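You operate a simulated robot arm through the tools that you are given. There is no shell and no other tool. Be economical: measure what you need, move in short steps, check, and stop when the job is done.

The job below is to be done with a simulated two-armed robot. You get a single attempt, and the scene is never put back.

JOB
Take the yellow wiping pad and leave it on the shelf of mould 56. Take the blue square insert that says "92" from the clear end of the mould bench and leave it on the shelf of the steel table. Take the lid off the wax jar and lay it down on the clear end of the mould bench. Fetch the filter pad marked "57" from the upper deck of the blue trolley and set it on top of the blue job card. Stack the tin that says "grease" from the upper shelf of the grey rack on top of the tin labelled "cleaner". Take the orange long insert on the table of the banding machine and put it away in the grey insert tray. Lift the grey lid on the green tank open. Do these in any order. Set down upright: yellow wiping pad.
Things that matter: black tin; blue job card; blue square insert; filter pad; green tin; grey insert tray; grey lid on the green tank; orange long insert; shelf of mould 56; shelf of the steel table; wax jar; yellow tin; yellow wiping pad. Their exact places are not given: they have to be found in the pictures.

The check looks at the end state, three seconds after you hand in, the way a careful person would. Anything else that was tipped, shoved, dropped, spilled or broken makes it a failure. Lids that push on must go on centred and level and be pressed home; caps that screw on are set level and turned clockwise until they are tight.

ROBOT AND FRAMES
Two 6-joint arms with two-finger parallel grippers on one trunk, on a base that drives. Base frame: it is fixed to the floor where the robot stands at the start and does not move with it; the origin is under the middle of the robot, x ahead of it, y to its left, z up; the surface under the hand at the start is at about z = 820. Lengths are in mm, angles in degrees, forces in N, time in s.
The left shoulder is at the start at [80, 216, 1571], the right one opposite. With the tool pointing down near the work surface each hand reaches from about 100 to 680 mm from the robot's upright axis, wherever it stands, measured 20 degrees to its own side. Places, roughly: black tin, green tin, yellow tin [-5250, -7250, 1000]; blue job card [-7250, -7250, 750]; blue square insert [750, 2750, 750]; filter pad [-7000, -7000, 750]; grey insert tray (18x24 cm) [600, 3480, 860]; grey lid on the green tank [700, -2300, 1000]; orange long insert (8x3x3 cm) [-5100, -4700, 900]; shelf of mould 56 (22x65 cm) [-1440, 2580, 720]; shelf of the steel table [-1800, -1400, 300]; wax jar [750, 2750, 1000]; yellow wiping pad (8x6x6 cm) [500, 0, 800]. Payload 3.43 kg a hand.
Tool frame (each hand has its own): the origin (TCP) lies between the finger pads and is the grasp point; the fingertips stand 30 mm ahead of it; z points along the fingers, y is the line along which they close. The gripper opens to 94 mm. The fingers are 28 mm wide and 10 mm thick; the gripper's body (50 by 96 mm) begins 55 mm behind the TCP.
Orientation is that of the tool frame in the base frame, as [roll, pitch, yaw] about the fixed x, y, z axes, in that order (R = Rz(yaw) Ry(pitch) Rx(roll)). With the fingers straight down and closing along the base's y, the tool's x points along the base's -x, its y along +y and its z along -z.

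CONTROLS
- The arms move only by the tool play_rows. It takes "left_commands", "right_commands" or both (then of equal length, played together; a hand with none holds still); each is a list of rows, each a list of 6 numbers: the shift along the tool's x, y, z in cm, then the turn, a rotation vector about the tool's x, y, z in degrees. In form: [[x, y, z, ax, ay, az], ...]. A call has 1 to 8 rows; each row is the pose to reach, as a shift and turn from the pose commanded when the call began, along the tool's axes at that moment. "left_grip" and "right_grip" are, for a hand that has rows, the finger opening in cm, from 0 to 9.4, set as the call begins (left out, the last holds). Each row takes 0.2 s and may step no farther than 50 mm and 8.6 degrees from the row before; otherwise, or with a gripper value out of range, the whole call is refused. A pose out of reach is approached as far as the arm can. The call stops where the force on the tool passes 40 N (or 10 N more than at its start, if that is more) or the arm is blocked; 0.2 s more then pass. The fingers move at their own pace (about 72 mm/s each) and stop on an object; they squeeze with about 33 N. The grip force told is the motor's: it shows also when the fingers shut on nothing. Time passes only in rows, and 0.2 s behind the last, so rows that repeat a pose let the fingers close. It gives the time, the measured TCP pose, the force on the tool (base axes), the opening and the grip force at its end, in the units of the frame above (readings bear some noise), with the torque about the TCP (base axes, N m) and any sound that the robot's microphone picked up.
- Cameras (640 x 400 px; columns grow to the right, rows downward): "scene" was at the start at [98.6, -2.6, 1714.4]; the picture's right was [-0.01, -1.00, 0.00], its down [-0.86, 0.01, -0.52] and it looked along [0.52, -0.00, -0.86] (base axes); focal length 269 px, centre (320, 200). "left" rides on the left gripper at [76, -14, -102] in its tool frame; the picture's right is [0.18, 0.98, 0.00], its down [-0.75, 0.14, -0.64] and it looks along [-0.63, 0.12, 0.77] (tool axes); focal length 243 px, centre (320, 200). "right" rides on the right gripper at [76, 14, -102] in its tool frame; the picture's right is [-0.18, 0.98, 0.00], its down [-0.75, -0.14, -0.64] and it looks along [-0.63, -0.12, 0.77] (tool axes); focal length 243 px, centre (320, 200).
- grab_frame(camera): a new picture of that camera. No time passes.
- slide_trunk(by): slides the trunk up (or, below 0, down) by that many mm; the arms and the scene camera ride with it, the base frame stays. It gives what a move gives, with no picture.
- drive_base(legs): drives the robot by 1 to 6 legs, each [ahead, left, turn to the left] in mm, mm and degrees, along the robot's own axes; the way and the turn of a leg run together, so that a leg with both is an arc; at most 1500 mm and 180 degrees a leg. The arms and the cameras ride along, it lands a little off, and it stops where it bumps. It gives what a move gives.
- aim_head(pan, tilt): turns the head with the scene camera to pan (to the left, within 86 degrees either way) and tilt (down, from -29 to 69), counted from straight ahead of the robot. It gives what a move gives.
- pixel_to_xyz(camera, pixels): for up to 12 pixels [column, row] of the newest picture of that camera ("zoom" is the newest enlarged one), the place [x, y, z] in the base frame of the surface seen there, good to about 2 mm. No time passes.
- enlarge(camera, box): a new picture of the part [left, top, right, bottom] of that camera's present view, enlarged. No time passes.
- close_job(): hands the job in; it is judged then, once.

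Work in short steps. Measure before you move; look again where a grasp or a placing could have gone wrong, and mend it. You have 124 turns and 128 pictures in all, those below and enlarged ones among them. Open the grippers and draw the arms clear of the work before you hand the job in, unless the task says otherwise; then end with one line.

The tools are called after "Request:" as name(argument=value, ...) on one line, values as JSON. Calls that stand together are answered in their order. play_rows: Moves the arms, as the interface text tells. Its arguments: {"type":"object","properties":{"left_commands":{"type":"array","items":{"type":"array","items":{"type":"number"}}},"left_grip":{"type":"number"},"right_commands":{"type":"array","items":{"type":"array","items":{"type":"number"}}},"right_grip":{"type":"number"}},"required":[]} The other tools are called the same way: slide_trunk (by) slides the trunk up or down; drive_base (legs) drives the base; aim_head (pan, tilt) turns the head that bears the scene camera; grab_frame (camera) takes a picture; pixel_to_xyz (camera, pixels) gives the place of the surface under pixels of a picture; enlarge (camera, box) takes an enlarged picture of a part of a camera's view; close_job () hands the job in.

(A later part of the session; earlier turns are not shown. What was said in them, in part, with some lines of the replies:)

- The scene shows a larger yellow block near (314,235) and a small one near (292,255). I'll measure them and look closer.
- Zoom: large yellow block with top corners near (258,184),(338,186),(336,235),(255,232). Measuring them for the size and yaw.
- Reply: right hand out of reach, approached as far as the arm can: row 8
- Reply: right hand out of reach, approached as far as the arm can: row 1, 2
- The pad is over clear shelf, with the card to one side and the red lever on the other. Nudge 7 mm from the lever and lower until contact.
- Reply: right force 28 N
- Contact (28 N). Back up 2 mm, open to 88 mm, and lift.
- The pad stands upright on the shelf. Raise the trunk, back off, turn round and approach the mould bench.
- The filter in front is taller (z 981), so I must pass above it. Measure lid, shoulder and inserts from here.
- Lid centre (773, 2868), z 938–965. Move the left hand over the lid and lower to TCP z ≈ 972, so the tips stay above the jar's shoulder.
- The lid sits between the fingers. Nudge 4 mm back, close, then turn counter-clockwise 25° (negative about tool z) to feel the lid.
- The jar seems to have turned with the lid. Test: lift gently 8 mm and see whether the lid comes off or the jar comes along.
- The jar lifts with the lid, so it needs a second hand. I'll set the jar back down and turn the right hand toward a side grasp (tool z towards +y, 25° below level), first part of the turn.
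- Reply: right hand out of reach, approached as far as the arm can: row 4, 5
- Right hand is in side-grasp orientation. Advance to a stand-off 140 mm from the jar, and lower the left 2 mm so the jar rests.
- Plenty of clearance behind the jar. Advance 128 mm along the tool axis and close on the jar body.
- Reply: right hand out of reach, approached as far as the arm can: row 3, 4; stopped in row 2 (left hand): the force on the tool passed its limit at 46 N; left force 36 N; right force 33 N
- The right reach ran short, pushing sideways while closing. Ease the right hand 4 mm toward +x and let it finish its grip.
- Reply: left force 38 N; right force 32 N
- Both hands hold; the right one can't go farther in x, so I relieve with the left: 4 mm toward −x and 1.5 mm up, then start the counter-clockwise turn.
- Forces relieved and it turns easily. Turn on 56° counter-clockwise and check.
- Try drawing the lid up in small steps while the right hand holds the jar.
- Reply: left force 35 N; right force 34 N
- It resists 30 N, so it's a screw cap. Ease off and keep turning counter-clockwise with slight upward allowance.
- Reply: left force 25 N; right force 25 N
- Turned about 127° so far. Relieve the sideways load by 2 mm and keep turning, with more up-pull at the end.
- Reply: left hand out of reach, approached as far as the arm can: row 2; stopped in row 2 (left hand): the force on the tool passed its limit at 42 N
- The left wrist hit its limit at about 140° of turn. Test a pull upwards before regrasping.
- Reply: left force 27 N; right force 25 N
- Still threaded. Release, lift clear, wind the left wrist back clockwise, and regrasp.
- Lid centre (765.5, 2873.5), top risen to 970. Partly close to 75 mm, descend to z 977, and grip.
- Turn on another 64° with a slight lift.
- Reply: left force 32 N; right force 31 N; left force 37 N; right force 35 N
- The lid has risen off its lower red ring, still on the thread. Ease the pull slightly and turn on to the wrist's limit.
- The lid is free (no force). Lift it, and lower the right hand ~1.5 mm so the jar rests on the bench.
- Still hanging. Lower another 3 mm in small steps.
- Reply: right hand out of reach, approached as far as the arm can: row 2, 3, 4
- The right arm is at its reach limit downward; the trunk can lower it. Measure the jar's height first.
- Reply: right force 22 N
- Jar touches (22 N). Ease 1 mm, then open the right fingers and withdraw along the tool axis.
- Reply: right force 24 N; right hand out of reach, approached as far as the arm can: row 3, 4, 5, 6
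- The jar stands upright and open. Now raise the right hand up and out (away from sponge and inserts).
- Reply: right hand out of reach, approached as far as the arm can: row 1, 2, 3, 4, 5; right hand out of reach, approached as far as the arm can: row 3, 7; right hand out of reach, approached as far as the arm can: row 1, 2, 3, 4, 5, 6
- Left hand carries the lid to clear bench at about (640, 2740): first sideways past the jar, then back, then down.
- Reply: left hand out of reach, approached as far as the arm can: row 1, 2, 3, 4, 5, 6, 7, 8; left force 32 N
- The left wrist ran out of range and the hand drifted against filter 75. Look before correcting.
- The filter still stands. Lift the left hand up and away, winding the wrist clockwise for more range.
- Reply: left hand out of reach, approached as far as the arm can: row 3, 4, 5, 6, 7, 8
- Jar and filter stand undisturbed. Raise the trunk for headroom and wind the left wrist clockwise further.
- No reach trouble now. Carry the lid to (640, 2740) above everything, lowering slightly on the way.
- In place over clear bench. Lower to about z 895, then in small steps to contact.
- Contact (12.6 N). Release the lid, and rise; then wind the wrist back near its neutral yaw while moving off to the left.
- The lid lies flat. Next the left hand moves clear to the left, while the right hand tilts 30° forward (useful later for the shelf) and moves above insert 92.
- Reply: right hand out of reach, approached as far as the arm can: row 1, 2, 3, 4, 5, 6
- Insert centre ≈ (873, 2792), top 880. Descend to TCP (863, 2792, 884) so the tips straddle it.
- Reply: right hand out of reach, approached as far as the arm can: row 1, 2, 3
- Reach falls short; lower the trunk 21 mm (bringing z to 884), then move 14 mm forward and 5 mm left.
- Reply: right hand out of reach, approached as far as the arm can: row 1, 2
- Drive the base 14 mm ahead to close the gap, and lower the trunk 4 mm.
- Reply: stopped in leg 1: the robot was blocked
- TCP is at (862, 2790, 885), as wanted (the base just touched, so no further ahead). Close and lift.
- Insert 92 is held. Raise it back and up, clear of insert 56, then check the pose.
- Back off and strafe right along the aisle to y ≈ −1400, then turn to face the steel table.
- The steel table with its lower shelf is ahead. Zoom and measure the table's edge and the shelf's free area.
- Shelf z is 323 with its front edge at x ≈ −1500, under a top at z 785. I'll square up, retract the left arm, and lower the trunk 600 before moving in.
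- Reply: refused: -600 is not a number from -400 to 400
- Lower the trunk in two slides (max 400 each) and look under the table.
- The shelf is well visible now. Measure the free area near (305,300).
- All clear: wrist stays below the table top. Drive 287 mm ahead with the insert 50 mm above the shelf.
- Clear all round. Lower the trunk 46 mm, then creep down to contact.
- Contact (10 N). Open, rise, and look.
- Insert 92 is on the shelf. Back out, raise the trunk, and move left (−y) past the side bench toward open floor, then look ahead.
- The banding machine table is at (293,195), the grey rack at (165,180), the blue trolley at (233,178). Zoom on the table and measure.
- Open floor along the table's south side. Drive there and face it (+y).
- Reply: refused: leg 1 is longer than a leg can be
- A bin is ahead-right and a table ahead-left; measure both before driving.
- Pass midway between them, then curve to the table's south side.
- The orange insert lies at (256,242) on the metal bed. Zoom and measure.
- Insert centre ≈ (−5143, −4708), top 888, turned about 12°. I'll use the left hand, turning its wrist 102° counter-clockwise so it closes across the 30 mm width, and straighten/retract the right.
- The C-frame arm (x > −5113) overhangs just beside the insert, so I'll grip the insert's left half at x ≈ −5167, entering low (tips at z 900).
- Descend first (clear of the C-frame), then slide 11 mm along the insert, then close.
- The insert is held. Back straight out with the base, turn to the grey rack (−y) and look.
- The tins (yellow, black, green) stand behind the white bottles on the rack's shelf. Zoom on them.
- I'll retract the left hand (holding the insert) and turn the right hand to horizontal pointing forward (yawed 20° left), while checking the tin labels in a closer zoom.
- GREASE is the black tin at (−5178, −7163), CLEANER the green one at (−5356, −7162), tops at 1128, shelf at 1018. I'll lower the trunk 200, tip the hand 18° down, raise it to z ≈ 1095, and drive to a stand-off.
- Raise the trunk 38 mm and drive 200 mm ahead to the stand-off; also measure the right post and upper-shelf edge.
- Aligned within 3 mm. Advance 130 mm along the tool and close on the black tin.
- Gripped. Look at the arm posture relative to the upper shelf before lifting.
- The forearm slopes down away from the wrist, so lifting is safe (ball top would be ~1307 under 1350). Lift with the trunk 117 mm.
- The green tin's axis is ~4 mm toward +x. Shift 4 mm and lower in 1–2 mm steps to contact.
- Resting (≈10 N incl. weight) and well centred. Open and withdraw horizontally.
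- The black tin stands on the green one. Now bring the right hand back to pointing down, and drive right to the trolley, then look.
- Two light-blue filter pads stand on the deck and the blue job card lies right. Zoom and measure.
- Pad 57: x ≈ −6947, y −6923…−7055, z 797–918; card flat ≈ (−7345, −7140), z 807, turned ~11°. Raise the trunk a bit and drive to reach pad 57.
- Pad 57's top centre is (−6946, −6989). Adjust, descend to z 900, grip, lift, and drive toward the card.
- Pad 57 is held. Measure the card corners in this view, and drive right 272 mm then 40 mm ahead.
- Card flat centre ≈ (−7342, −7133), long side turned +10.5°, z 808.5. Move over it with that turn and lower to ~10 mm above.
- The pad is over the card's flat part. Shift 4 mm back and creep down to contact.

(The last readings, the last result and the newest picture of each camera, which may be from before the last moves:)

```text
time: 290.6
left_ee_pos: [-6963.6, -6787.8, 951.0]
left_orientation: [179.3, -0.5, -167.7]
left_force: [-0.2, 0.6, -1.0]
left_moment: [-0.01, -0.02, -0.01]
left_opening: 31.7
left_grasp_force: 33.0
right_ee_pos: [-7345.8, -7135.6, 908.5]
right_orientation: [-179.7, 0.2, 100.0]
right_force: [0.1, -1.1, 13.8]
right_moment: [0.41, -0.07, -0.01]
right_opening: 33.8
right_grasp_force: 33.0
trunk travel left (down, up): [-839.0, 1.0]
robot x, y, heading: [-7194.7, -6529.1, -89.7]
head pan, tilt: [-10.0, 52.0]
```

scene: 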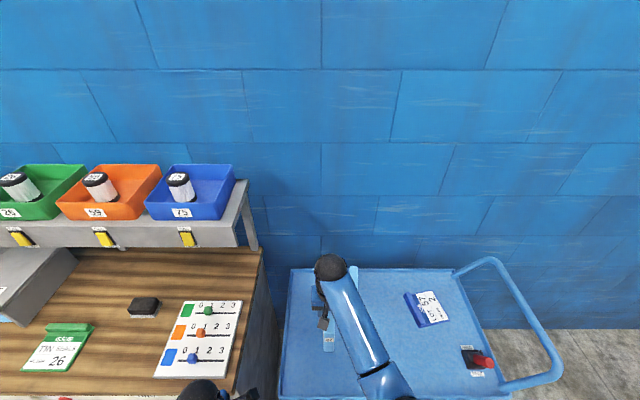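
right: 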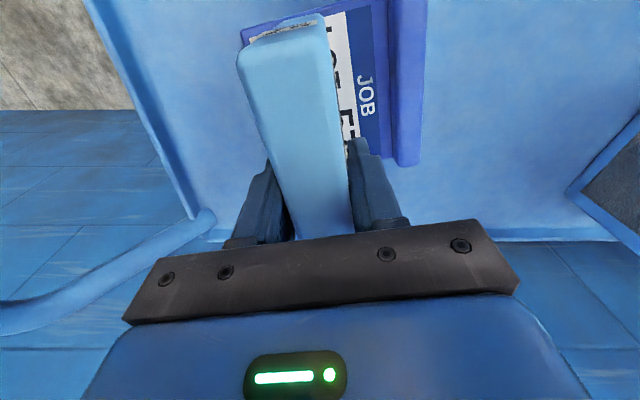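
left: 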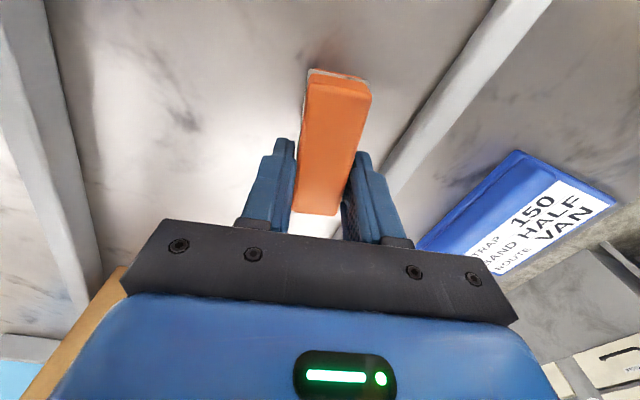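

Contact at 13.8 N. Release, lift away, and check.

Request:
play_rows(right_commands=[[0, 0, -0.1, 0, 0, 0], [0, 0, -0.1, 0, 0, 0], [0, 0, -1, 0, 0, 0], [0, 0, -4, 0, 0, 0], [0, 0, -8, 0, 0, 0], [0, 0, -11.5, 0, 0, 0]], right_grip=6)

Request:
drive_base(legs=[[-200, 0, 0]])

Request:
enlarge(camera="scene", box=[240, 60, 440, 200])

```text
time: 292.0
left_ee_pos: [-6963.2, -6789.0, 948.8]
left_orientation: [179.1, -0.5, -167.5]
left_force: [-0.7, -0.5, -0.8]
left_moment: [0.01, -0.01, 0.03]
left_opening: 31.7
left_grasp_force: 33.0
right_ee_pos: [-7344.9, -7136.0, 1021.6]
right_orientation: [-179.8, -0.1, 100.0]
right_force: [-0.7, -0.4, 0.0]
right_moment: [-0.01, 0.04, -0.04]
right_opening: 59.9
right_grasp_force: 0.0
trunk travel left (down, up): [-839.0, 1.0]
robot x, y, heading: [-7193.7, -6534.2, -89.5]
head pan, tilt: [-10.0, 52.0]
```

```text
time: 293.6
left_ee_pos: [-6964.9, -6589.5, 948.0]
left_orientation: [179.0, -0.4, -167.6]
left_force: [0.2, -0.5, -1.1]
left_moment: [0.04, -0.01, 0.02]
left_opening: 31.7
left_grasp_force: 33.4
right_ee_pos: [-7345.1, -6937.4, 1018.7]
right_orientation: [-179.7, -0.3, 100.1]
right_force: [-0.9, -0.3, -1.5]
right_moment: [0.03, 0.0, 0.0]
right_opening: 60.0
right_grasp_force: 0.1
trunk travel left (down, up): [-839.0, 1.0]
robot x, y, heading: [-7196.4, -6331.3, -89.5]
head pan, tilt: [-10.0, 52.0]
```

```text
2.86 times, centred on (340, 130) of scene
```

zoom: 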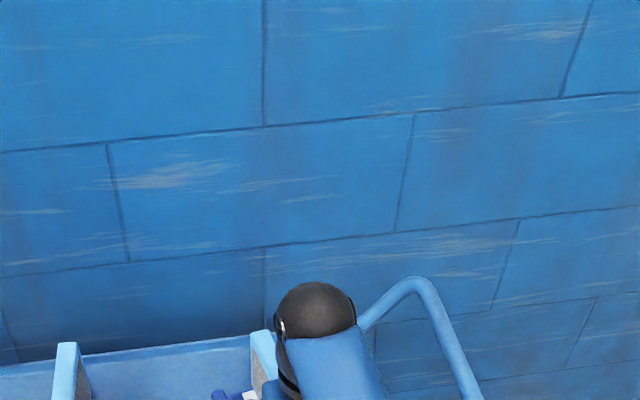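

The pad seems to stand. Back farther, take a check picture, and go on toward the tanks.

Request:
drive_base(legs=[[-400, 300, 0]])

Request:
enlarge(camera="scene", box=[280, 60, 480, 200])

Request:
drive_base(legs=[[0, 1480, 0], [0, 1480, 0], [-950, 1100, 0], [-800, 1150, 0], [0, 1200, 0]])

```text
time: 296.6
left_ee_pos: [-6663.6, -6191.4, 949.5]
left_orientation: [179.3, -0.5, -168.1]
left_force: [-0.6, -0.6, -0.6]
left_moment: [0.01, -0.06, -0.01]
left_opening: 31.4
left_grasp_force: 32.9
right_ee_pos: [-7045.9, -6536.9, 1019.8]
right_orientation: [-179.9, -0.2, 99.7]
right_force: [-0.2, -0.3, -0.7]
right_moment: [0.0, -0.05, -0.01]
right_opening: 60.1
right_grasp_force: 0.1
trunk travel left (down, up): [-839.0, 1.0]
robot x, y, heading: [-6894.7, -5930.1, -90.0]
head pan, tilt: [-10.0, 52.0]
```

```text
2.86 times, centred on (380, 130) of scene
```

zoom: 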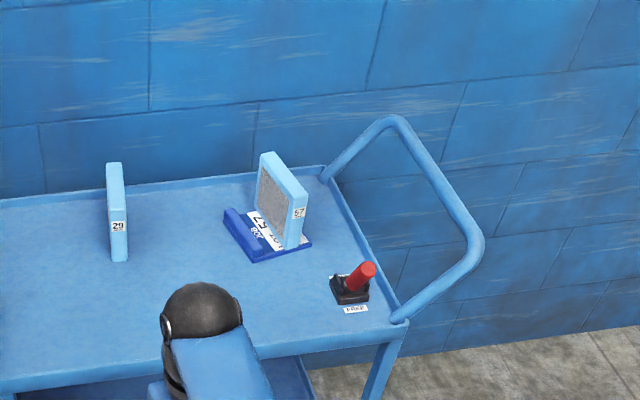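

```text
time: 330.1
left_ee_pos: [-237.3, -4351.5, 950.2]
left_orientation: [179.2, -0.4, -166.3]
left_force: [-0.3, -0.3, -0.4]
left_moment: [-0.01, -0.02, 0.01]
left_opening: 31.8
left_grasp_force: 33.5
right_ee_pos: [-610.6, -4706.7, 1021.6]
right_orientation: [-179.8, -0.1, 101.2]
right_force: [0.6, -0.2, -0.6]
right_moment: [0.04, -0.06, 0.02]
right_opening: 59.9
right_grasp_force: 0.1
trunk travel left (down, up): [-839.0, 1.0]
robot x, y, heading: [-468.5, -4100.9, -88.6]
head pan, tilt: [-10.0, 52.0]
```

Pad 57 stands on the job card. Now to the tanks: back up to y ≈ −2350, turn to face +x, and look.

Request:
drive_base(legs=[[-900, 0, 0], [-900, 0, 0], [0, 0, 88.6]])

Request:
aim_head(pan=0, tilt=38)

Request:
grab_frame(camera="scene")

```text
time: 342.9
left_ee_pos: [-232.3, -2084.0, 948.9]
left_orientation: [179.3, -0.5, -79.5]
left_force: [-0.7, -0.9, 0.6]
left_moment: [-0.04, 0.0, 0.02]
left_opening: 31.9
left_grasp_force: 32.9
right_ee_pos: [99.6, -2477.4, 1021.0]
right_orientation: [-179.8, -0.1, -172.0]
right_force: [0.2, 0.2, 0.8]
right_moment: [-0.02, 0.0, 0.02]
right_opening: 60.0
right_grasp_force: 0.0
trunk travel left (down, up): [-839.0, 1.0]
robot x, y, heading: [-499.4, -2304.1, -1.6]
head pan, tilt: [-10.0, 52.0]
```

```text
time: 343.6
left_ee_pos: [-233.0, -2084.8, 950.3]
left_orientation: [179.2, -0.5, -79.6]
left_force: [-0.1, -0.3, -0.7]
left_moment: [0.01, 0.0, 0.0]
left_opening: 31.7
left_grasp_force: 32.7
right_ee_pos: [100.3, -2476.8, 1022.3]
right_orientation: [-179.7, -0.1, -172.1]
right_force: [0.5, 0.2, 0.1]
right_moment: [0.03, -0.01, -0.01]
right_opening: 59.9
right_grasp_force: 0.1
trunk travel left (down, up): [-839.0, 1.0]
robot x, y, heading: [-503.4, -2303.6, -1.6]
head pan, tilt: [0.0, 38.0]
```

```text
28 pictures are left
```

scene: 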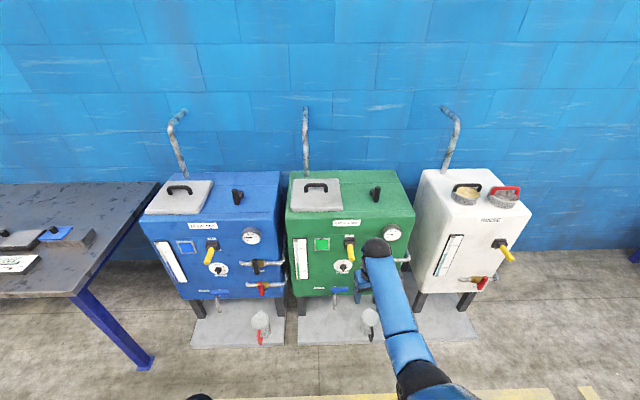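

The green tank's grey lid with its black handle is at (317,190). Zoom and measure.

Request:
enlarge(camera="scene", box=[277, 160, 405, 240])

Request:
pixel_to_xyz(camera="zoom", pixels=[[190, 110], [140, 115], [250, 120], [145, 135], [238, 135], [70, 105], [310, 110], [70, 230], [330, 235], [200, 200], [240, 280], [490, 160]])

```text
5.00 times, centred on (341, 200) of scene
```

zoom: 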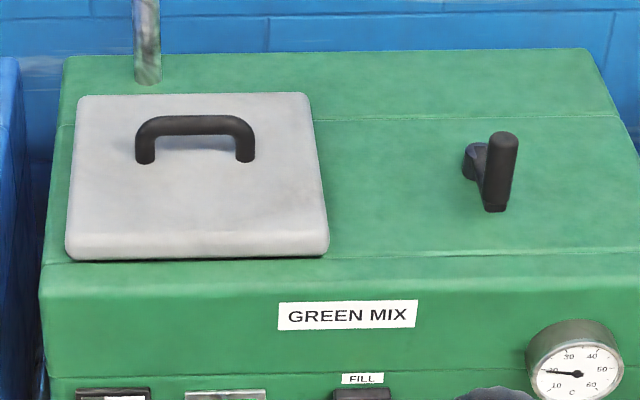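

```text
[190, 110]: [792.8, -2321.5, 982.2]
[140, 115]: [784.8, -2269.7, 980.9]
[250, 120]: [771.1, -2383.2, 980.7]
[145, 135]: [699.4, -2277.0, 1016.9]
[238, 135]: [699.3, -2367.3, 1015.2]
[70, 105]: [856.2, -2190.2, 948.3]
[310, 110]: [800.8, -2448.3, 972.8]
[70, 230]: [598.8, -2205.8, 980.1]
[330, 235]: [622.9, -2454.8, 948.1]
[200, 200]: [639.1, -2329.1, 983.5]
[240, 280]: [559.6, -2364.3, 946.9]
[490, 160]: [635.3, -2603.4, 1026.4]
```

The handle bar runs along y at about (699, −2321), z 1016; lid top 982. Turn the right hand 98° clockwise (closing along x), raise and retract it, and measure the floor items before driving in.

Request:
pixel_to_xyz(camera="scene", pixels=[[370, 335], [340, 343], [262, 335], [350, 250], [362, 290], [405, 258], [264, 288], [342, 290]])

Request:
play_rows(right_commands=[[2.48, 0.35, -0.75, 0, 0, 8.2], [4.97, 0.7, -1.5, 0, 0, 16.4], [7.45, 1.05, -2.25, 0, 0, 24.6], [9.9, 1.4, -3, 0, 0, 32.8], [12.4, 1.75, -3.75, 0, 0, 41], [14.9, 2.1, -4.5, 0, 0, 49.2]])

Request:
play_rows(right_commands=[[0, 0, 0, 0, 0, 8.2], [0, 0, 0, 0, 0, 16.4], [0, 0, 0, 0, 0, 24.6], [0, 0, 0, 0, 0, 32.8], [0, 0, 0, 0, 0, 41], [0, 0, 0, 0, 0, 49]])

```text
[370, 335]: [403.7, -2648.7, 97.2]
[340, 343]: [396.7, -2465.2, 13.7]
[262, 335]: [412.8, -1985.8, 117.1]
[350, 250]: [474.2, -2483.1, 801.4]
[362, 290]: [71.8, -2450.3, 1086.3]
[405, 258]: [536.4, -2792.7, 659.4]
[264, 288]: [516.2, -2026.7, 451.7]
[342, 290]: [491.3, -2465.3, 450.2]
```

```text
time: 345.0
left_ee_pos: [-233.9, -2084.8, 950.4]
left_orientation: [179.4, -0.6, -79.5]
left_force: [-0.7, -0.8, -0.2]
left_moment: [0.02, 0.01, -0.02]
left_opening: 31.6
left_grasp_force: 33.4
right_ee_pos: [-48.5, -2476.9, 1048.7]
right_orientation: [-179.9, 0.3, 138.7]
right_force: [-0.3, 0.4, 0.0]
right_moment: [0.0, -0.02, 0.02]
right_opening: 60.1
right_grasp_force: 0.2
right hand out of reach, approached as far as the arm can: row 5, 6
trunk travel left (down, up): [-839.0, 1.0]
robot x, y, heading: [-497.6, -2306.6, -1.6]
head pan, tilt: [0.0, 38.0]
```

```text
time: 346.4
left_ee_pos: [-233.4, -2083.7, 949.9]
left_orientation: [179.2, -0.5, -79.6]
left_force: [1.2, 0.9, -0.2]
left_moment: [0.01, -0.01, 0.01]
left_opening: 31.6
left_grasp_force: 33.0
right_ee_pos: [-46.8, -2477.6, 1048.6]
right_orientation: [179.9, 0.2, 89.7]
right_force: [-0.3, 0.0, 0.2]
right_moment: [0.02, -0.03, 0.0]
right_opening: 59.9
right_grasp_force: 0.1
trunk travel left (down, up): [-839.0, 1.0]
robot x, y, heading: [-496.4, -2302.2, -1.8]
head pan, tilt: [0.0, 38.0]
```

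Floor plate begins at x ≈ 396, so I stop at robot x ≈ 110. Drive in, raise the hand and bring it above the handle.

Request:
drive_base(legs=[[604, 103, 1.8]])

Request:
play_rows(right_commands=[[2, 1, -1.5, 0, 0, 0], [4, 2, -2.2, 0, 0, 0], [5.5, 5, -2.2, 0, 0, 0], [5.5, 9, -2.2, 0, 0, 0], [5.5, 13, -2.2, 0, 0, 0]], right_grip=6)

Request:
grab_frame(camera="right")

Request:
pixel_to_xyz(camera="right", pixels=[[320, 60], [320, 80], [320, 100], [320, 120], [320, 140], [320, 160], [300, 100], [340, 100], [260, 100], [380, 100]])

```text
time: 349.8
left_ee_pos: [357.9, -1987.1, 949.9]
left_orientation: [179.3, -0.5, -78.2]
left_force: [-0.1, -0.1, -0.6]
left_moment: [0.02, -0.01, -0.02]
left_opening: 31.6
left_grasp_force: 33.2
right_ee_pos: [553.0, -2375.1, 1049.1]
right_orientation: [179.9, 0.2, 91.2]
right_force: [0.7, 0.4, 0.8]
right_moment: [-0.01, -0.02, -0.01]
right_opening: 60.0
right_grasp_force: 0.1
trunk travel left (down, up): [-839.0, 1.0]
robot x, y, heading: [94.8, -2214.4, -0.3]
head pan, tilt: [0.0, 38.0]
```

```text
time: 351.0
left_ee_pos: [360.9, -1985.2, 950.1]
left_orientation: [179.2, -0.5, -78.3]
left_force: [0.0, 0.4, -0.5]
left_moment: [0.02, 0.02, -0.01]
left_opening: 31.6
left_grasp_force: 33.1
right_ee_pos: [686.4, -2318.3, 1069.9]
right_orientation: [180.0, 0.2, 91.1]
right_force: [-0.3, 0.5, 0.3]
right_moment: [0.0, 0.02, 0.01]
right_opening: 59.8
right_grasp_force: 0.0
right hand out of reach, approached as far as the arm can: row 1, 2, 3
trunk travel left (down, up): [-839.0, 1.0]
robot x, y, heading: [95.8, -2213.3, -0.6]
head pan, tilt: [0.0, 38.0]
```

```text
26 pictures are left
```

right: 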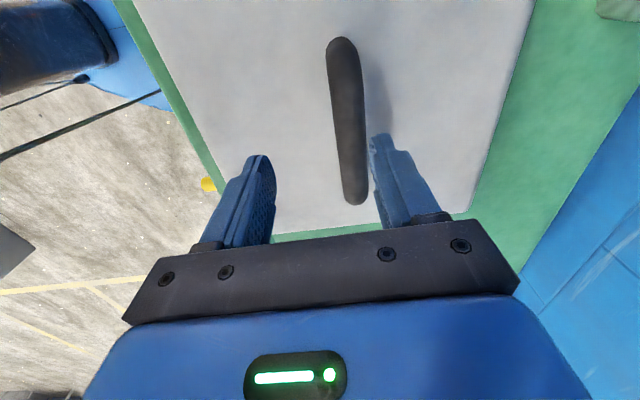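

```text
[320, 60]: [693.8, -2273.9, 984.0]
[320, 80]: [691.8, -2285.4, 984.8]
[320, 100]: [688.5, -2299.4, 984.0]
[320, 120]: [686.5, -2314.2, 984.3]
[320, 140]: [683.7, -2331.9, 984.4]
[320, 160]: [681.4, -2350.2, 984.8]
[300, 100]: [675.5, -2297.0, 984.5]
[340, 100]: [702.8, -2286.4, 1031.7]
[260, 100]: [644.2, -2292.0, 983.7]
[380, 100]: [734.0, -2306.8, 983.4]
```

The bar's centre is at x ≈ 707, top z 1031. Shift 21 mm, descend to z ≈ 1024, grip, and test-lift 20 mm to find the hinge.

Request:
play_rows(right_commands=[[0, 2.1, 0, 0, 0, 0], [0, 2.1, 2.3, 0, 0, 0], [0, 2.1, 4.6, 0, 0, 0]])

Request:
play_rows(right_commands=[[0, 0, 0, 0, 0, 0], [0, 0, 0, 0, 0, 0], [0, 0, 0, 0, 0, 0], [0, 0, -0.6, 0, 0, 0], [0, 0.2, -1.3, 0, 0, 0], [0, 0.4, -2, 0, 0, 0]], right_grip=0.5)

Request:
aim_head(pan=-8, tilt=45)

Request:
enlarge(camera="scene", box=[240, 130, 400, 270])

Request:
grab_frame(camera="right")

```text
time: 351.8
left_ee_pos: [359.6, -1986.5, 949.3]
left_orientation: [179.2, -0.6, -78.3]
left_force: [0.6, 0.3, -1.2]
left_moment: [0.01, 0.0, -0.04]
left_opening: 31.6
left_grasp_force: 33.1
right_ee_pos: [703.3, -2317.7, 1024.3]
right_orientation: [179.9, 0.2, 91.2]
right_force: [-0.2, 0.1, -0.2]
right_moment: [0.0, -0.02, 0.04]
right_opening: 60.0
right_grasp_force: 0.0
trunk travel left (down, up): [-839.0, 1.0]
robot x, y, heading: [100.7, -2213.2, -0.4]
head pan, tilt: [0.0, 38.0]
```

```text
time: 353.2
left_ee_pos: [366.0, -1986.9, 947.5]
left_orientation: [178.8, -0.3, -78.3]
left_force: [0.1, 1.3, -2.2]
left_moment: [0.06, -0.02, -0.03]
left_opening: 31.7
left_grasp_force: 32.6
right_ee_pos: [714.9, -2317.1, 1039.5]
right_orientation: [-179.8, 0.2, 91.1]
right_force: [24.6, 2.4, -29.0]
right_moment: [-0.54, 0.19, -1.06]
right_opening: 24.4
right_grasp_force: 44.6
trunk travel left (down, up): [-839.0, 1.0]
robot x, y, heading: [97.3, -2217.3, -0.6]
head pan, tilt: [0.0, 38.0]
```

```text
time: 353.9
left_ee_pos: [365.0, -1987.7, 947.5]
left_orientation: [178.8, -0.4, -78.3]
left_force: [-0.3, 0.3, -0.9]
left_moment: [0.02, 0.02, 0.03]
left_opening: 31.9
left_grasp_force: 32.8
right_ee_pos: [716.6, -2316.8, 1039.4]
right_orientation: [-179.9, 0.2, 91.2]
right_force: [25.7, 1.0, -27.9]
right_moment: [-0.82, 0.15, -0.99]
right_opening: 24.8
right_grasp_force: 45.1
trunk travel left (down, up): [-839.0, 1.0]
robot x, y, heading: [100.5, -2213.1, -0.5]
head pan, tilt: [-8.0, 45.0]
```

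```text
2.86 times, centred on (320, 200) of scene
```

zoom: 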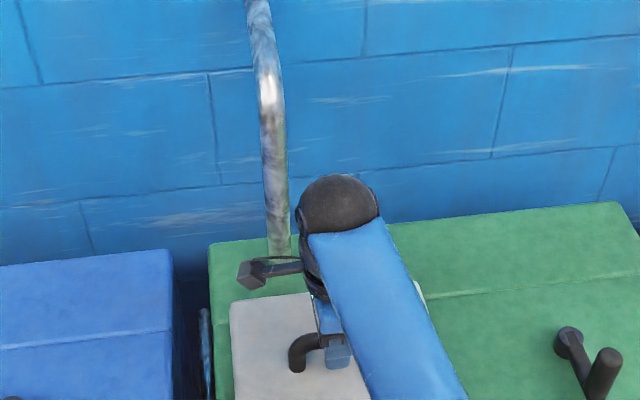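

```text
24 pictures are left
```

right: 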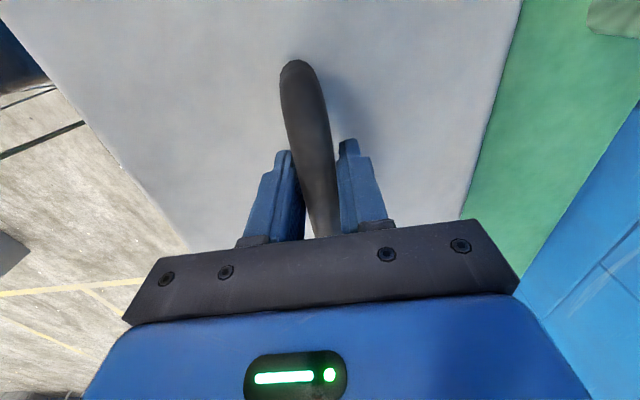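

The lid hinges at the back edge (≈ x 832, z 966). Follow the arc up to about 50–60° opening with the handle.

Request:
play_rows(right_commands=[[0, 1, -0.8, 0, 0, 0], [0, 2.2, -1.7, 0, 0, 0], [0, 4, -3.3, 0, 0, 0], [0, 6.05, -4.5, 0, 0, 0], [0, 8.3, -5.35, 0, 0, 0], [0, 10.6, -5.8, 0, 0, 0]])

Request:
grab_frame(camera="scene")

Request:
grab_frame(camera="right")

```text
time: 355.3
left_ee_pos: [355.4, -1987.7, 951.5]
left_orientation: [179.5, -0.5, -78.3]
left_force: [-0.1, -0.2, -0.8]
left_moment: [0.0, 0.01, 0.05]
left_opening: 31.4
left_grasp_force: 33.0
right_ee_pos: [812.9, -2317.0, 1108.8]
right_orientation: [179.3, 0.1, 91.1]
right_force: [-11.4, -8.5, 30.4]
right_moment: [-0.84, 0.5, -1.27]
right_opening: 20.2
right_grasp_force: 44.8
trunk travel left (down, up): [-839.0, 1.0]
robot x, y, heading: [98.8, -2213.1, -0.4]
head pan, tilt: [-8.0, 45.0]
```

```text
23 pictures are left
```

scene: 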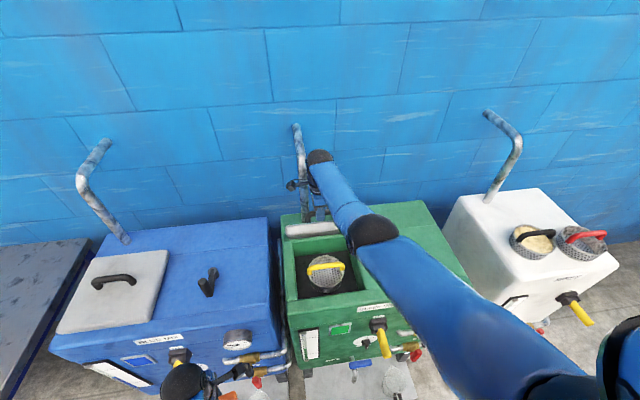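

```text
22 pictures are left
```

right: 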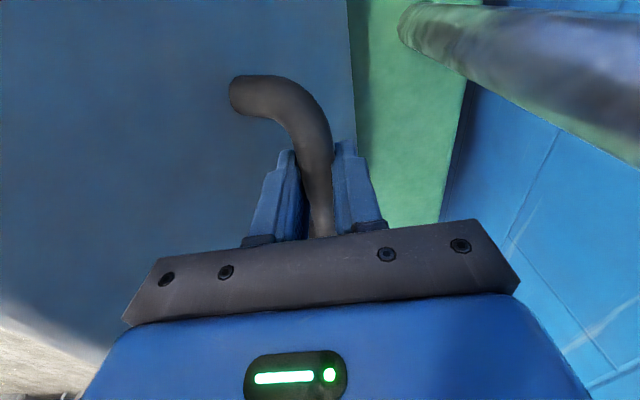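

The lid is well up. Measure lid edge, and the nearby pipe, to see the angle and how far I can go.

Request:
pixel_to_xyz(camera="scene", pixels=[[288, 231], [300, 229], [335, 224], [300, 235], [335, 232], [300, 190], [298, 140]])

Request:
pixel_to_xyz(camera="right", pixels=[[430, 40], [500, 55], [600, 110], [280, 40], [340, 60], [100, 100], [345, 120]])

```text
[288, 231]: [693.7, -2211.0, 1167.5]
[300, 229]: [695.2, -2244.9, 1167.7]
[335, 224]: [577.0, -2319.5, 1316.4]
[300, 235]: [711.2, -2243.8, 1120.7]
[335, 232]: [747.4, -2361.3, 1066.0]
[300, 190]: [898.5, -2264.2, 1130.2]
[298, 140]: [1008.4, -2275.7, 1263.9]
```

```text
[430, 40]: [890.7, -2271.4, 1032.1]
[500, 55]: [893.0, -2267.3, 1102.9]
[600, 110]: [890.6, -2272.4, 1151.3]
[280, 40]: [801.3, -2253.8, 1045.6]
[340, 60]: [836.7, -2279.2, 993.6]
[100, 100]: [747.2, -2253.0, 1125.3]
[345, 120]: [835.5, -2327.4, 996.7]
```

Opening is ~55°; a vertical pipe at x ≈ 890 limits it to under 80°. Go on to ~65°, then open the fingers slightly (still straddling the bar) to see whether the lid stays.

Request:
play_rows(right_commands=[[0, 0.9, 0, 0, 0, 0], [0, 1.9, 0.2, 0, 0, 0], [0, 2.6, 0.3, 0, 0, 0]])

Request:
play_rows(right_commands=[[0, 0, 0, 0, 0, 0], [0, 0, 0, 0, 0, 0], [0, 0, 0, 0, 0, 0]], right_grip=4.5)

Request:
grab_frame(camera="right")

Request:
enlarge(camera="scene", box=[260, 170, 380, 310])

```text
time: 356.1
left_ee_pos: [356.4, -1986.8, 952.0]
left_orientation: [179.6, -0.5, -78.2]
left_force: [0.5, 0.4, -0.2]
left_moment: [0.04, -0.01, -0.01]
left_opening: 31.8
left_grasp_force: 33.2
right_ee_pos: [819.6, -2316.3, 1109.6]
right_orientation: [179.5, 0.0, 91.2]
right_force: [-6.8, -4.7, 31.8]
right_moment: [0.77, 0.23, -1.24]
right_opening: 20.1
right_grasp_force: 45.6
right hand out of reach, approached as far as the arm can: row 2, 3
trunk travel left (down, up): [-839.0, 1.0]
robot x, y, heading: [98.2, -2212.6, -0.4]
head pan, tilt: [-8.0, 45.0]
```

```text
time: 356.9
left_ee_pos: [357.1, -1986.9, 949.1]
left_orientation: [179.3, -0.5, -78.4]
left_force: [0.0, 0.3, -0.2]
left_moment: [0.0, -0.02, -0.01]
left_opening: 31.5
left_grasp_force: 33.2
right_ee_pos: [821.9, -2317.4, 1105.8]
right_orientation: [180.0, 0.2, 91.0]
right_force: [-0.1, 0.0, -0.5]
right_moment: [-0.01, -0.01, 0.02]
right_opening: 44.8
right_grasp_force: 0.1
trunk travel left (down, up): [-839.0, 1.0]
robot x, y, heading: [100.0, -2212.2, -0.4]
head pan, tilt: [-8.0, 45.0]
```

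```text
21 pictures are left
```

right: 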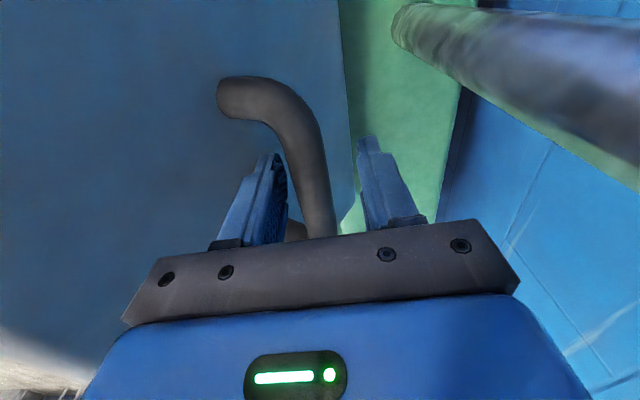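

```text
2.86 times, centred on (320, 240) of scene
```

zoom: 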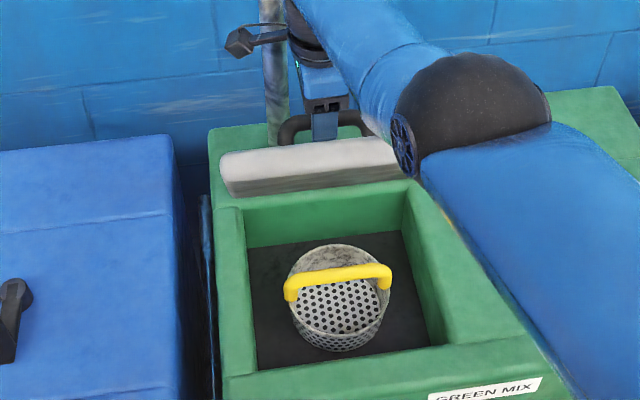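

The lid stays by itself when released. Regrip, drive 20 mm ahead to swing it to ~65°, release wider, and try rising off the bar.

Request:
play_rows(right_commands=[[0, 0, 0, 0, 0, 0], [0, 0, 0, 0, 0, 0], [0, 0, 0, 0, 0, 0]], right_grip=1)

Request:
drive_base(legs=[[20, 0, 0]])

Request:
play_rows(right_commands=[[0, 0, 0, 0, 0, 0], [0, 0, 0, 0, 0, 0], [0, 0, -1, 0, 0, 0], [0, 0, -2, 0, 0, 0], [0, 0, -3, 0, 0, 0], [0, 0, -4.2, 0, 0, 0]], right_grip=4)

Request:
grab_frame(camera="right")

Request:
enlarge(camera="scene", box=[260, 170, 380, 310])

```text
time: 357.7
left_ee_pos: [360.4, -1987.3, 949.5]
left_orientation: [179.2, -0.5, -78.3]
left_force: [0.3, -0.5, -0.4]
left_moment: [0.0, 0.0, 0.0]
left_opening: 31.6
left_grasp_force: 32.6
right_ee_pos: [823.0, -2317.4, 1104.3]
right_orientation: [180.0, 0.2, 91.1]
right_force: [-0.6, 0.6, -0.1]
right_moment: [-0.1, -0.05, -1.15]
right_opening: 23.9
right_grasp_force: 45.2
trunk travel left (down, up): [-839.0, 1.0]
robot x, y, heading: [101.9, -2216.8, -0.5]
head pan, tilt: [-8.0, 45.0]
```

```text
time: 358.5
left_ee_pos: [376.8, -1987.7, 952.0]
left_orientation: [179.3, -0.6, -78.2]
left_force: [-0.8, -0.5, -0.8]
left_moment: [0.02, -0.02, -0.03]
left_opening: 31.5
left_grasp_force: 33.1
right_ee_pos: [840.7, -2317.6, 1107.7]
right_orientation: [179.6, 0.2, 91.1]
right_force: [2.8, -0.2, 5.2]
right_moment: [-0.13, -0.06, -1.09]
right_opening: 22.7
right_grasp_force: 44.8
trunk travel left (down, up): [-839.0, 1.0]
robot x, y, heading: [115.1, -2217.4, -0.5]
head pan, tilt: [-8.0, 45.0]
```

```text
time: 359.9
left_ee_pos: [379.0, -1986.9, 950.0]
left_orientation: [179.1, -0.4, -78.2]
left_force: [-0.4, 0.4, -0.1]
left_moment: [0.02, -0.03, 0.01]
left_opening: 31.6
left_grasp_force: 32.9
right_ee_pos: [851.6, -2317.2, 1147.6]
right_orientation: [179.9, 0.1, 91.0]
right_force: [0.1, -0.8, -0.4]
right_moment: [-0.01, -0.01, 0.01]
right_opening: 39.8
right_grasp_force: 0.2
right hand out of reach, approached as far as the arm can: row 5, 6
trunk travel left (down, up): [-839.0, 1.0]
robot x, y, heading: [120.3, -2216.6, -0.1]
head pan, tilt: [-8.0, 45.0]
```

```text
19 pictures are left
```

right: 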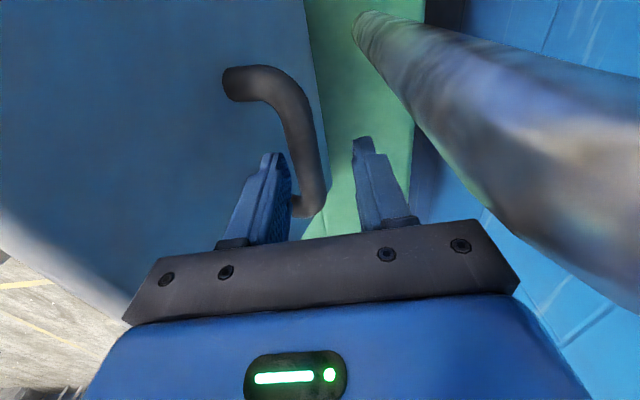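

```text
2.86 times, centred on (320, 240) of scene
```

zoom: 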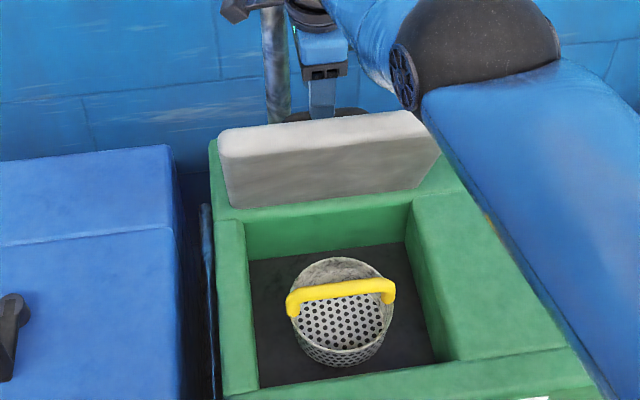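

The lid now stands at ~68° and stays. Tips are just above the bar: leave sideways to the right past the lid, back off, then strafe left all the way to the insert tray.

Request:
drive_base(legs=[[0, -230, 0], [-700, 0, 0]])

Request:
enlarge(camera="scene", box=[260, 100, 420, 260])

Request:
drive_base(legs=[[0, 1450, 0], [0, 1450, 0], [0, 1450, 0], [0, 1377, 0]])

Request:
aim_head(pan=10, tilt=40)

Request:
grab_frame(camera="scene")

```text
time: 365.1
left_ee_pos: [-324.7, -2212.2, 949.0]
left_orientation: [179.1, -0.3, -77.5]
left_force: [0.4, -0.3, -1.1]
left_moment: [-0.04, 0.01, 0.01]
left_opening: 31.3
left_grasp_force: 32.5
right_ee_pos: [152.0, -2536.5, 1144.5]
right_orientation: [179.9, 0.3, 91.8]
right_force: [0.4, 0.4, 0.3]
right_moment: [0.03, 0.0, -0.01]
right_opening: 39.8
right_grasp_force: 0.1
trunk travel left (down, up): [-839.0, 1.0]
robot x, y, heading: [-584.2, -2441.4, 0.2]
head pan, tilt: [-8.0, 45.0]
```

```text
2.50 times, centred on (340, 180) of scene
```

zoom: 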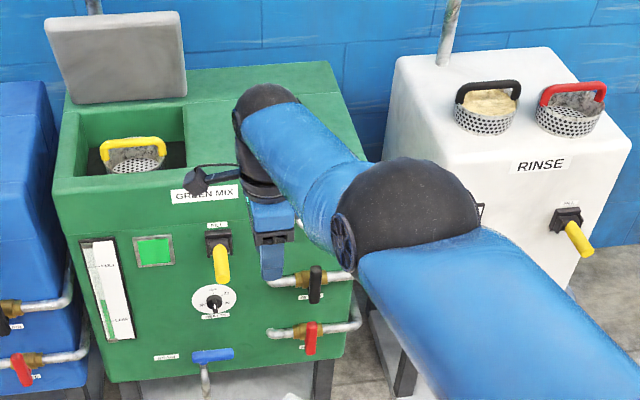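

```text
time: 392.0
left_ee_pos: [-235.6, 3436.2, 950.2]
left_orientation: [179.2, -0.3, -77.7]
left_force: [0.5, -0.3, -0.8]
left_moment: [0.05, -0.01, 0.02]
left_opening: 31.6
left_grasp_force: 32.9
right_ee_pos: [239.0, 3110.7, 1146.9]
right_orientation: [179.8, 0.0, 91.7]
right_force: [-0.7, 0.3, -0.2]
right_moment: [0.02, 0.01, -0.02]
right_opening: 40.4
right_grasp_force: 0.0
trunk travel left (down, up): [-839.0, 1.0]
robot x, y, heading: [-491.3, 3205.8, 0.3]
head pan, tilt: [-8.0, 45.0]
```

```text
time: 392.9
left_ee_pos: [-235.9, 3436.7, 950.0]
left_orientation: [179.2, -0.5, -77.7]
left_force: [1.2, 0.4, -0.9]
left_moment: [0.01, 0.03, 0.03]
left_opening: 31.4
left_grasp_force: 33.3
right_ee_pos: [239.9, 3111.1, 1145.4]
right_orientation: [179.8, 0.2, 91.6]
right_force: [-0.5, -0.3, -0.4]
right_moment: [0.02, -0.03, -0.01]
right_opening: 40.2
right_grasp_force: 0.1
trunk travel left (down, up): [-839.0, 1.0]
robot x, y, heading: [-494.1, 3204.2, 0.1]
head pan, tilt: [10.0, 40.0]
```

```text
16 pictures are left
```

scene: 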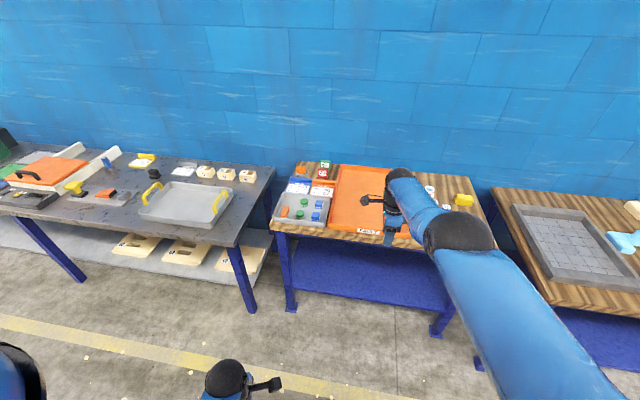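

The tank lid stays open. Now zoom on the grey tray and measure it and its free space.

Request:
enlarge(camera="scene", box=[268, 180, 340, 236])

Request:
pixel_to_xyz(camera="scene", pixels=[[276, 218], [290, 193], [331, 198], [327, 224], [284, 212], [303, 202], [302, 213], [318, 204], [316, 217], [290, 204], [311, 220], [300, 268]])

```text
7.14 times, centred on (304, 208) of scene
```

zoom: 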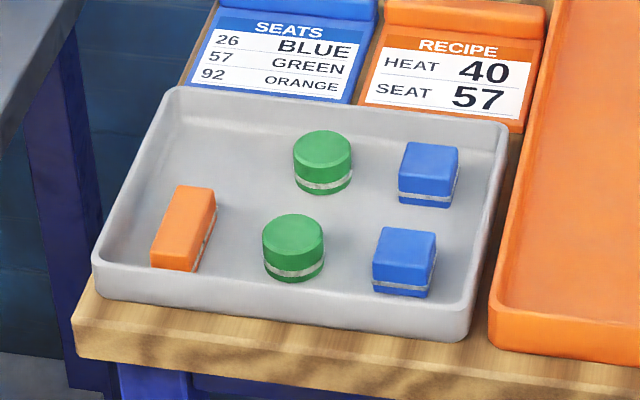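

```text
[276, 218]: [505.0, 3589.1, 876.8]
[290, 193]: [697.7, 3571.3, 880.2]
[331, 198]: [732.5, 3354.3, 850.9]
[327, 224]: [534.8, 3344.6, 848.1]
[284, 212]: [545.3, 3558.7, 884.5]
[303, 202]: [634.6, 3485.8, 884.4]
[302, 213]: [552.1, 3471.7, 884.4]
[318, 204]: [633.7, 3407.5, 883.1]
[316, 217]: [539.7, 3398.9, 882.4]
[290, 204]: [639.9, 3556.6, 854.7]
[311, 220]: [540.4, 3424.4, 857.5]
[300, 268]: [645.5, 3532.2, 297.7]
```

Free space is at the tray's back-left. Drive in, bring the left hand over it while turning the wrist back to neutral (insert along x), and look.

Request:
drive_base(legs=[[624, 132, 0]])

Request:
play_rows(left_commands=[[1.51, -4.41, 0, 0, 0, 8.5], [3.02, -8.8, 0, 0, 0, 17], [4.53, -13.2, 0, 0, 0, 25.5], [6, -17.6, 0, 0, 0, 34], [7.5, -22, 0, 0, 0, 42.5], [9, -26.4, 0, 0, 0, 51]])

Request:
play_rows(left_commands=[[0, 0, 0, 0, 0, 8.5], [0, 0, 0, 0, 0, 17], [0, 0, 0, 0, 0, 25.5], [0, 0, 0, 0, 0, 34], [0, 0, 0, 0, 0, 42.5], [0, 0, 0, 0, 0, 51]])

Request:
aim_head(pan=25, tilt=55)

Request:
grab_frame(camera="left")

Request:
enlarge(camera="scene", box=[220, 120, 400, 260])

```text
time: 396.4
left_ee_pos: [375.0, 3567.9, 950.9]
left_orientation: [179.2, -0.5, -77.7]
left_force: [0.1, -0.2, -0.4]
left_moment: [0.0, 0.02, -0.02]
left_opening: 31.3
left_grasp_force: 32.8
right_ee_pos: [850.1, 3242.7, 1147.2]
right_orientation: [179.8, 0.2, 91.8]
right_force: [-0.8, 0.4, -0.1]
right_moment: [-0.01, 0.01, -0.01]
right_opening: 40.0
right_grasp_force: 0.0
trunk travel left (down, up): [-839.0, 1.0]
robot x, y, heading: [119.9, 3340.4, 0.1]
head pan, tilt: [10.0, 40.0]
```

```text
time: 397.8
left_ee_pos: [656.6, 3534.7, 944.9]
left_orientation: [179.7, -1.0, -128.8]
left_force: [-0.2, 0.2, -0.2]
left_moment: [0.05, -0.01, 0.02]
left_opening: 31.4
left_grasp_force: 32.2
right_ee_pos: [854.6, 3242.6, 1145.2]
right_orientation: [179.8, 0.3, 91.7]
right_force: [0.1, -0.3, -0.3]
right_moment: [0.0, 0.02, -0.02]
right_opening: 40.2
right_grasp_force: 0.1
trunk travel left (down, up): [-839.0, 1.0]
robot x, y, heading: [123.6, 3336.3, 0.2]
head pan, tilt: [10.0, 40.0]
```

```text
time: 399.2
left_ee_pos: [654.2, 3535.0, 946.3]
left_orientation: [-179.5, -0.7, -179.7]
left_force: [0.0, 0.2, -0.3]
left_moment: [0.02, 0.0, 0.01]
left_opening: 31.5
left_grasp_force: 32.8
right_ee_pos: [852.4, 3241.9, 1146.0]
right_orientation: [179.9, 0.2, 91.7]
right_force: [0.2, -1.0, 0.0]
right_moment: [0.01, 0.01, 0.0]
right_opening: 39.9
right_grasp_force: 0.0
trunk travel left (down, up): [-839.0, 1.0]
robot x, y, heading: [117.5, 3333.4, 0.2]
head pan, tilt: [10.0, 40.0]
```

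```text
time: 399.9
left_ee_pos: [653.6, 3535.3, 946.4]
left_orientation: [-179.4, -0.7, -179.6]
left_force: [-0.2, 0.2, -0.9]
left_moment: [0.03, 0.01, -0.02]
left_opening: 31.9
left_grasp_force: 32.2
right_ee_pos: [851.9, 3242.2, 1145.4]
right_orientation: [180.0, 0.2, 91.7]
right_force: [0.7, 0.5, -1.5]
right_moment: [0.03, 0.02, 0.03]
right_opening: 40.0
right_grasp_force: 0.0
trunk travel left (down, up): [-839.0, 1.0]
robot x, y, heading: [119.3, 3336.8, 0.2]
head pan, tilt: [25.0, 55.0]
```

```text
14 pictures are left
```

left: 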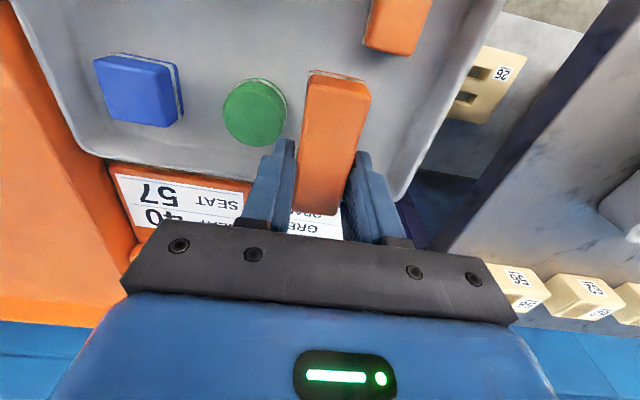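

```text
2.86 times, centred on (310, 190) of scene
```

zoom: 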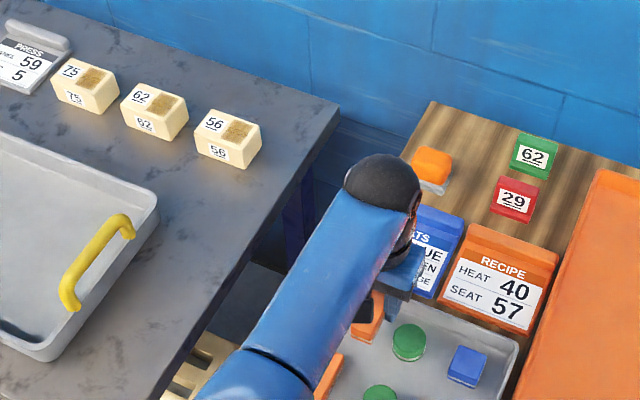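

Measure the rim, green cylinder, and existing orange insert from the wrist view.

Request:
pixel_to_xyz(camera="left", pixels=[[286, 112], [255, 108], [385, 50], [400, 100], [425, 100], [440, 95], [405, 180], [395, 160], [240, 150], [250, 165], [336, 150], [385, 140]])

```text
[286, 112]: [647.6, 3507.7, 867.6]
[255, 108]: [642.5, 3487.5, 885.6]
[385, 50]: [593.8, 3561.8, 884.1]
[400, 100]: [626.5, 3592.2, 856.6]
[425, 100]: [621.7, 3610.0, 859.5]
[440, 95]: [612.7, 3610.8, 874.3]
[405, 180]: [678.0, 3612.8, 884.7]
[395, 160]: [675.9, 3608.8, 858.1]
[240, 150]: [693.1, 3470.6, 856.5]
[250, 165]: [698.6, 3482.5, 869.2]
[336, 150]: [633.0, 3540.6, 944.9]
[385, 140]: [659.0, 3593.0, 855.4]
```

Free floor spans y 3508–3605, x 600–690. Shift to put the insert centre at (645, 3557) and lower to contact.

Request:
play_rows(left_commands=[[-1.1, 2.2, 0, 0, 0, 0], [-1.1, 2.2, 2.2, 0, 0, 0], [-1.1, 2.2, 4, 0, 0, 0], [-1.1, 2.2, 5, 0, 0, 0], [-1.1, 2.2, 5.4, 0, 0, 0], [-1.1, 2.2, 5.6, 0, 0, 0], [-1.1, 2.2, 5.75, 0, 0, 0]])

Request:
grab_frame(camera="left")

```text
time: 401.5
left_ee_pos: [662.9, 3557.6, 888.3]
left_orientation: [-179.4, -0.7, -179.7]
left_force: [-0.1, 1.6, -0.4]
left_moment: [-0.01, -0.04, 0.0]
left_opening: 31.5
left_grasp_force: 33.7
right_ee_pos: [852.4, 3241.0, 1145.8]
right_orientation: [-180.0, 0.2, 91.6]
right_force: [0.5, 0.2, 0.2]
right_moment: [0.02, 0.01, 0.0]
right_opening: 40.0
right_grasp_force: 0.0
trunk travel left (down, up): [-839.0, 1.0]
robot x, y, heading: [118.1, 3336.2, 0.1]
head pan, tilt: [25.0, 55.0]
```

```text
12 pictures are left
```

left: 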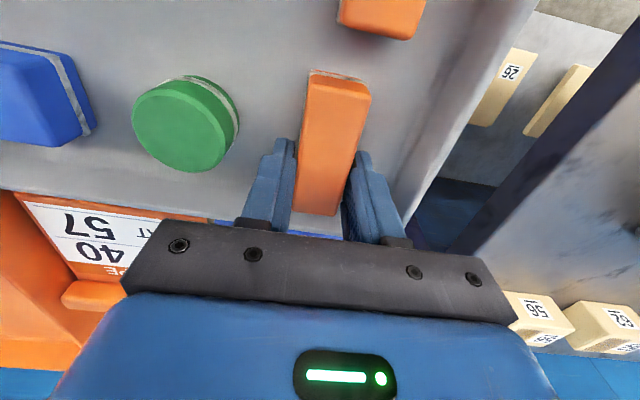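

No contact yet and clear of neighbours. Creep 3 mm more, then release and rise.

Request:
play_rows(left_commands=[[0, 0, 0.1, 0, 0, 0], [0, 0, 0.2, 0, 0, 0], [0, 0, 0.25, 0, 0, 0]])

Request:
play_rows(left_commands=[[0, 0, -0.05, 0, 0, 0], [0, 0, -0.05, 0, 0, 0], [0, 0, -2, 0, 0, 0], [0, 0, -6, 0, 0, 0], [0, 0, -10, 0, 0, 0]], left_grip=5)

Request:
grab_frame(camera="left")

```text
time: 402.3
left_ee_pos: [664.4, 3557.2, 887.2]
left_orientation: [-179.4, -0.4, -179.6]
left_force: [1.3, 0.4, 9.5]
left_moment: [0.22, 0.52, -0.06]
left_opening: 31.6
left_grasp_force: 32.8
right_ee_pos: [851.4, 3243.1, 1146.2]
right_orientation: [179.8, 0.3, 91.7]
right_force: [0.7, 0.2, 0.0]
right_moment: [0.01, -0.01, -0.08]
right_opening: 39.7
right_grasp_force: 0.1
trunk travel left (down, up): [-839.0, 1.0]
robot x, y, heading: [118.3, 3338.2, 0.1]
head pan, tilt: [25.0, 55.0]
```

```text
time: 403.5
left_ee_pos: [665.1, 3560.7, 987.0]
left_orientation: [-179.5, -0.6, -179.6]
left_force: [-0.2, 0.6, 0.1]
left_moment: [-0.01, 0.02, -0.01]
left_opening: 50.2
left_grasp_force: 0.0
right_ee_pos: [852.3, 3243.3, 1146.2]
right_orientation: [179.8, 0.2, 91.7]
right_force: [0.6, 0.5, 0.4]
right_moment: [-0.02, -0.01, -0.02]
right_opening: 39.7
right_grasp_force: 0.1
trunk travel left (down, up): [-839.0, 1.0]
robot x, y, heading: [119.0, 3337.8, 0.3]
head pan, tilt: [25.0, 55.0]
```

```text
11 pictures are left
5 turns are left
```

left: 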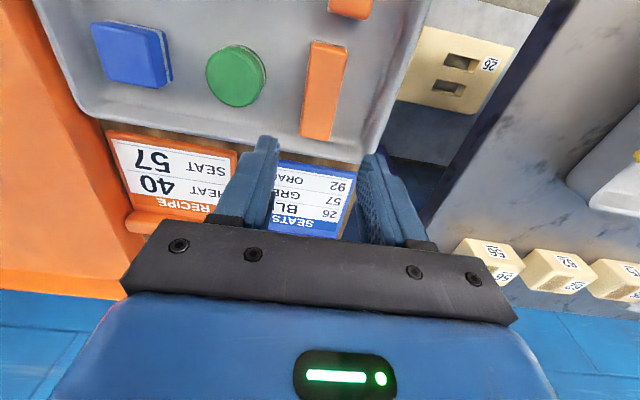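

The insert lies flat in the tray. Back away from the bench with open grippers and take one last look.

Request:
drive_base(legs=[[-500, 0, 0]])

Request:
aim_head(pan=-10, tilt=38)

Request:
grab_frame(camera="scene")

```text
time: 406.4
left_ee_pos: [171.1, 3560.5, 985.5]
left_orientation: [-179.3, -0.8, -179.0]
left_force: [-0.2, 0.1, 0.4]
left_moment: [0.02, 0.01, -0.02]
left_opening: 50.0
left_grasp_force: 0.0
right_ee_pos: [362.2, 3246.1, 1144.4]
right_orientation: [-179.9, 0.1, 92.4]
right_force: [-0.5, 0.2, 0.0]
right_moment: [-0.01, -0.01, -0.02]
right_opening: 40.1
right_grasp_force: 0.1
trunk travel left (down, up): [-839.0, 1.0]
robot x, y, heading: [-376.9, 3334.0, 0.9]
head pan, tilt: [25.0, 55.0]
```

```text
time: 407.5
left_ee_pos: [167.3, 3561.9, 986.2]
left_orientation: [-179.4, -0.6, -179.0]
left_force: [0.1, 0.6, -0.3]
left_moment: [-0.01, -0.01, 0.0]
left_opening: 50.2
left_grasp_force: 0.1
right_ee_pos: [358.9, 3246.7, 1146.4]
right_orientation: [179.8, 0.2, 92.3]
right_force: [-0.9, 0.8, -0.7]
right_moment: [0.02, -0.02, 0.03]
right_opening: 39.7
right_grasp_force: 0.1
trunk travel left (down, up): [-839.0, 1.0]
robot x, y, heading: [-375.7, 3332.3, 0.9]
head pan, tilt: [-10.0, 38.0]
```

```text
10 pictures are left
4 turns are left
```

scene: 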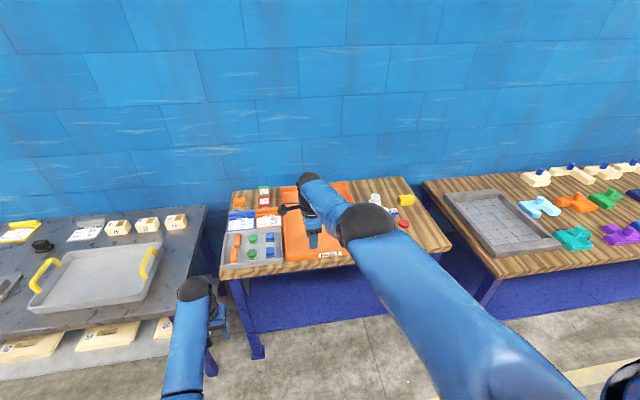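

The tray, jar, lid (at (404,223)) and bench all look right, and the grippers are open and clear. Open the hands wide and hand in.

Request:
play_rows(left_commands=[[0, 0, 0, 0, 0, 0], [0, 0, 0, 0, 0, 0]], right_commands=[[0, 0, 0, 0, 0, 0], [0, 0, 0, 0, 0, 0]], left_grip=9.4, right_grip=9.4)

Request:
close_job()

```text
time: 408.1
left_ee_pos: [168.2, 3561.0, 986.5]
left_orientation: [-179.4, -0.7, -179.0]
left_force: [0.2, 0.1, 0.5]
left_moment: [0.03, 0.01, 0.01]
left_opening: 94.2
left_grasp_force: 0.0
right_ee_pos: [358.8, 3247.0, 1145.7]
right_orientation: [179.7, 0.2, 92.4]
right_force: [0.4, 0.9, -0.1]
right_moment: [0.0, -0.01, -0.02]
right_opening: 93.9
right_grasp_force: 0.1
trunk travel left (down, up): [-839.0, 1.0]
robot x, y, heading: [-376.1, 3334.1, 0.6]
head pan, tilt: [-10.0, 38.0]
```

```text
The job is handed in.
```

All seven tasks are done and the job is handed in; along the way the left hand pressed on filter 75 (about 30 N, still upright) and the base lightly bumped the mould bench. The tank lid stands open at roughly 68°, short of vertical because of the pipe behind it.
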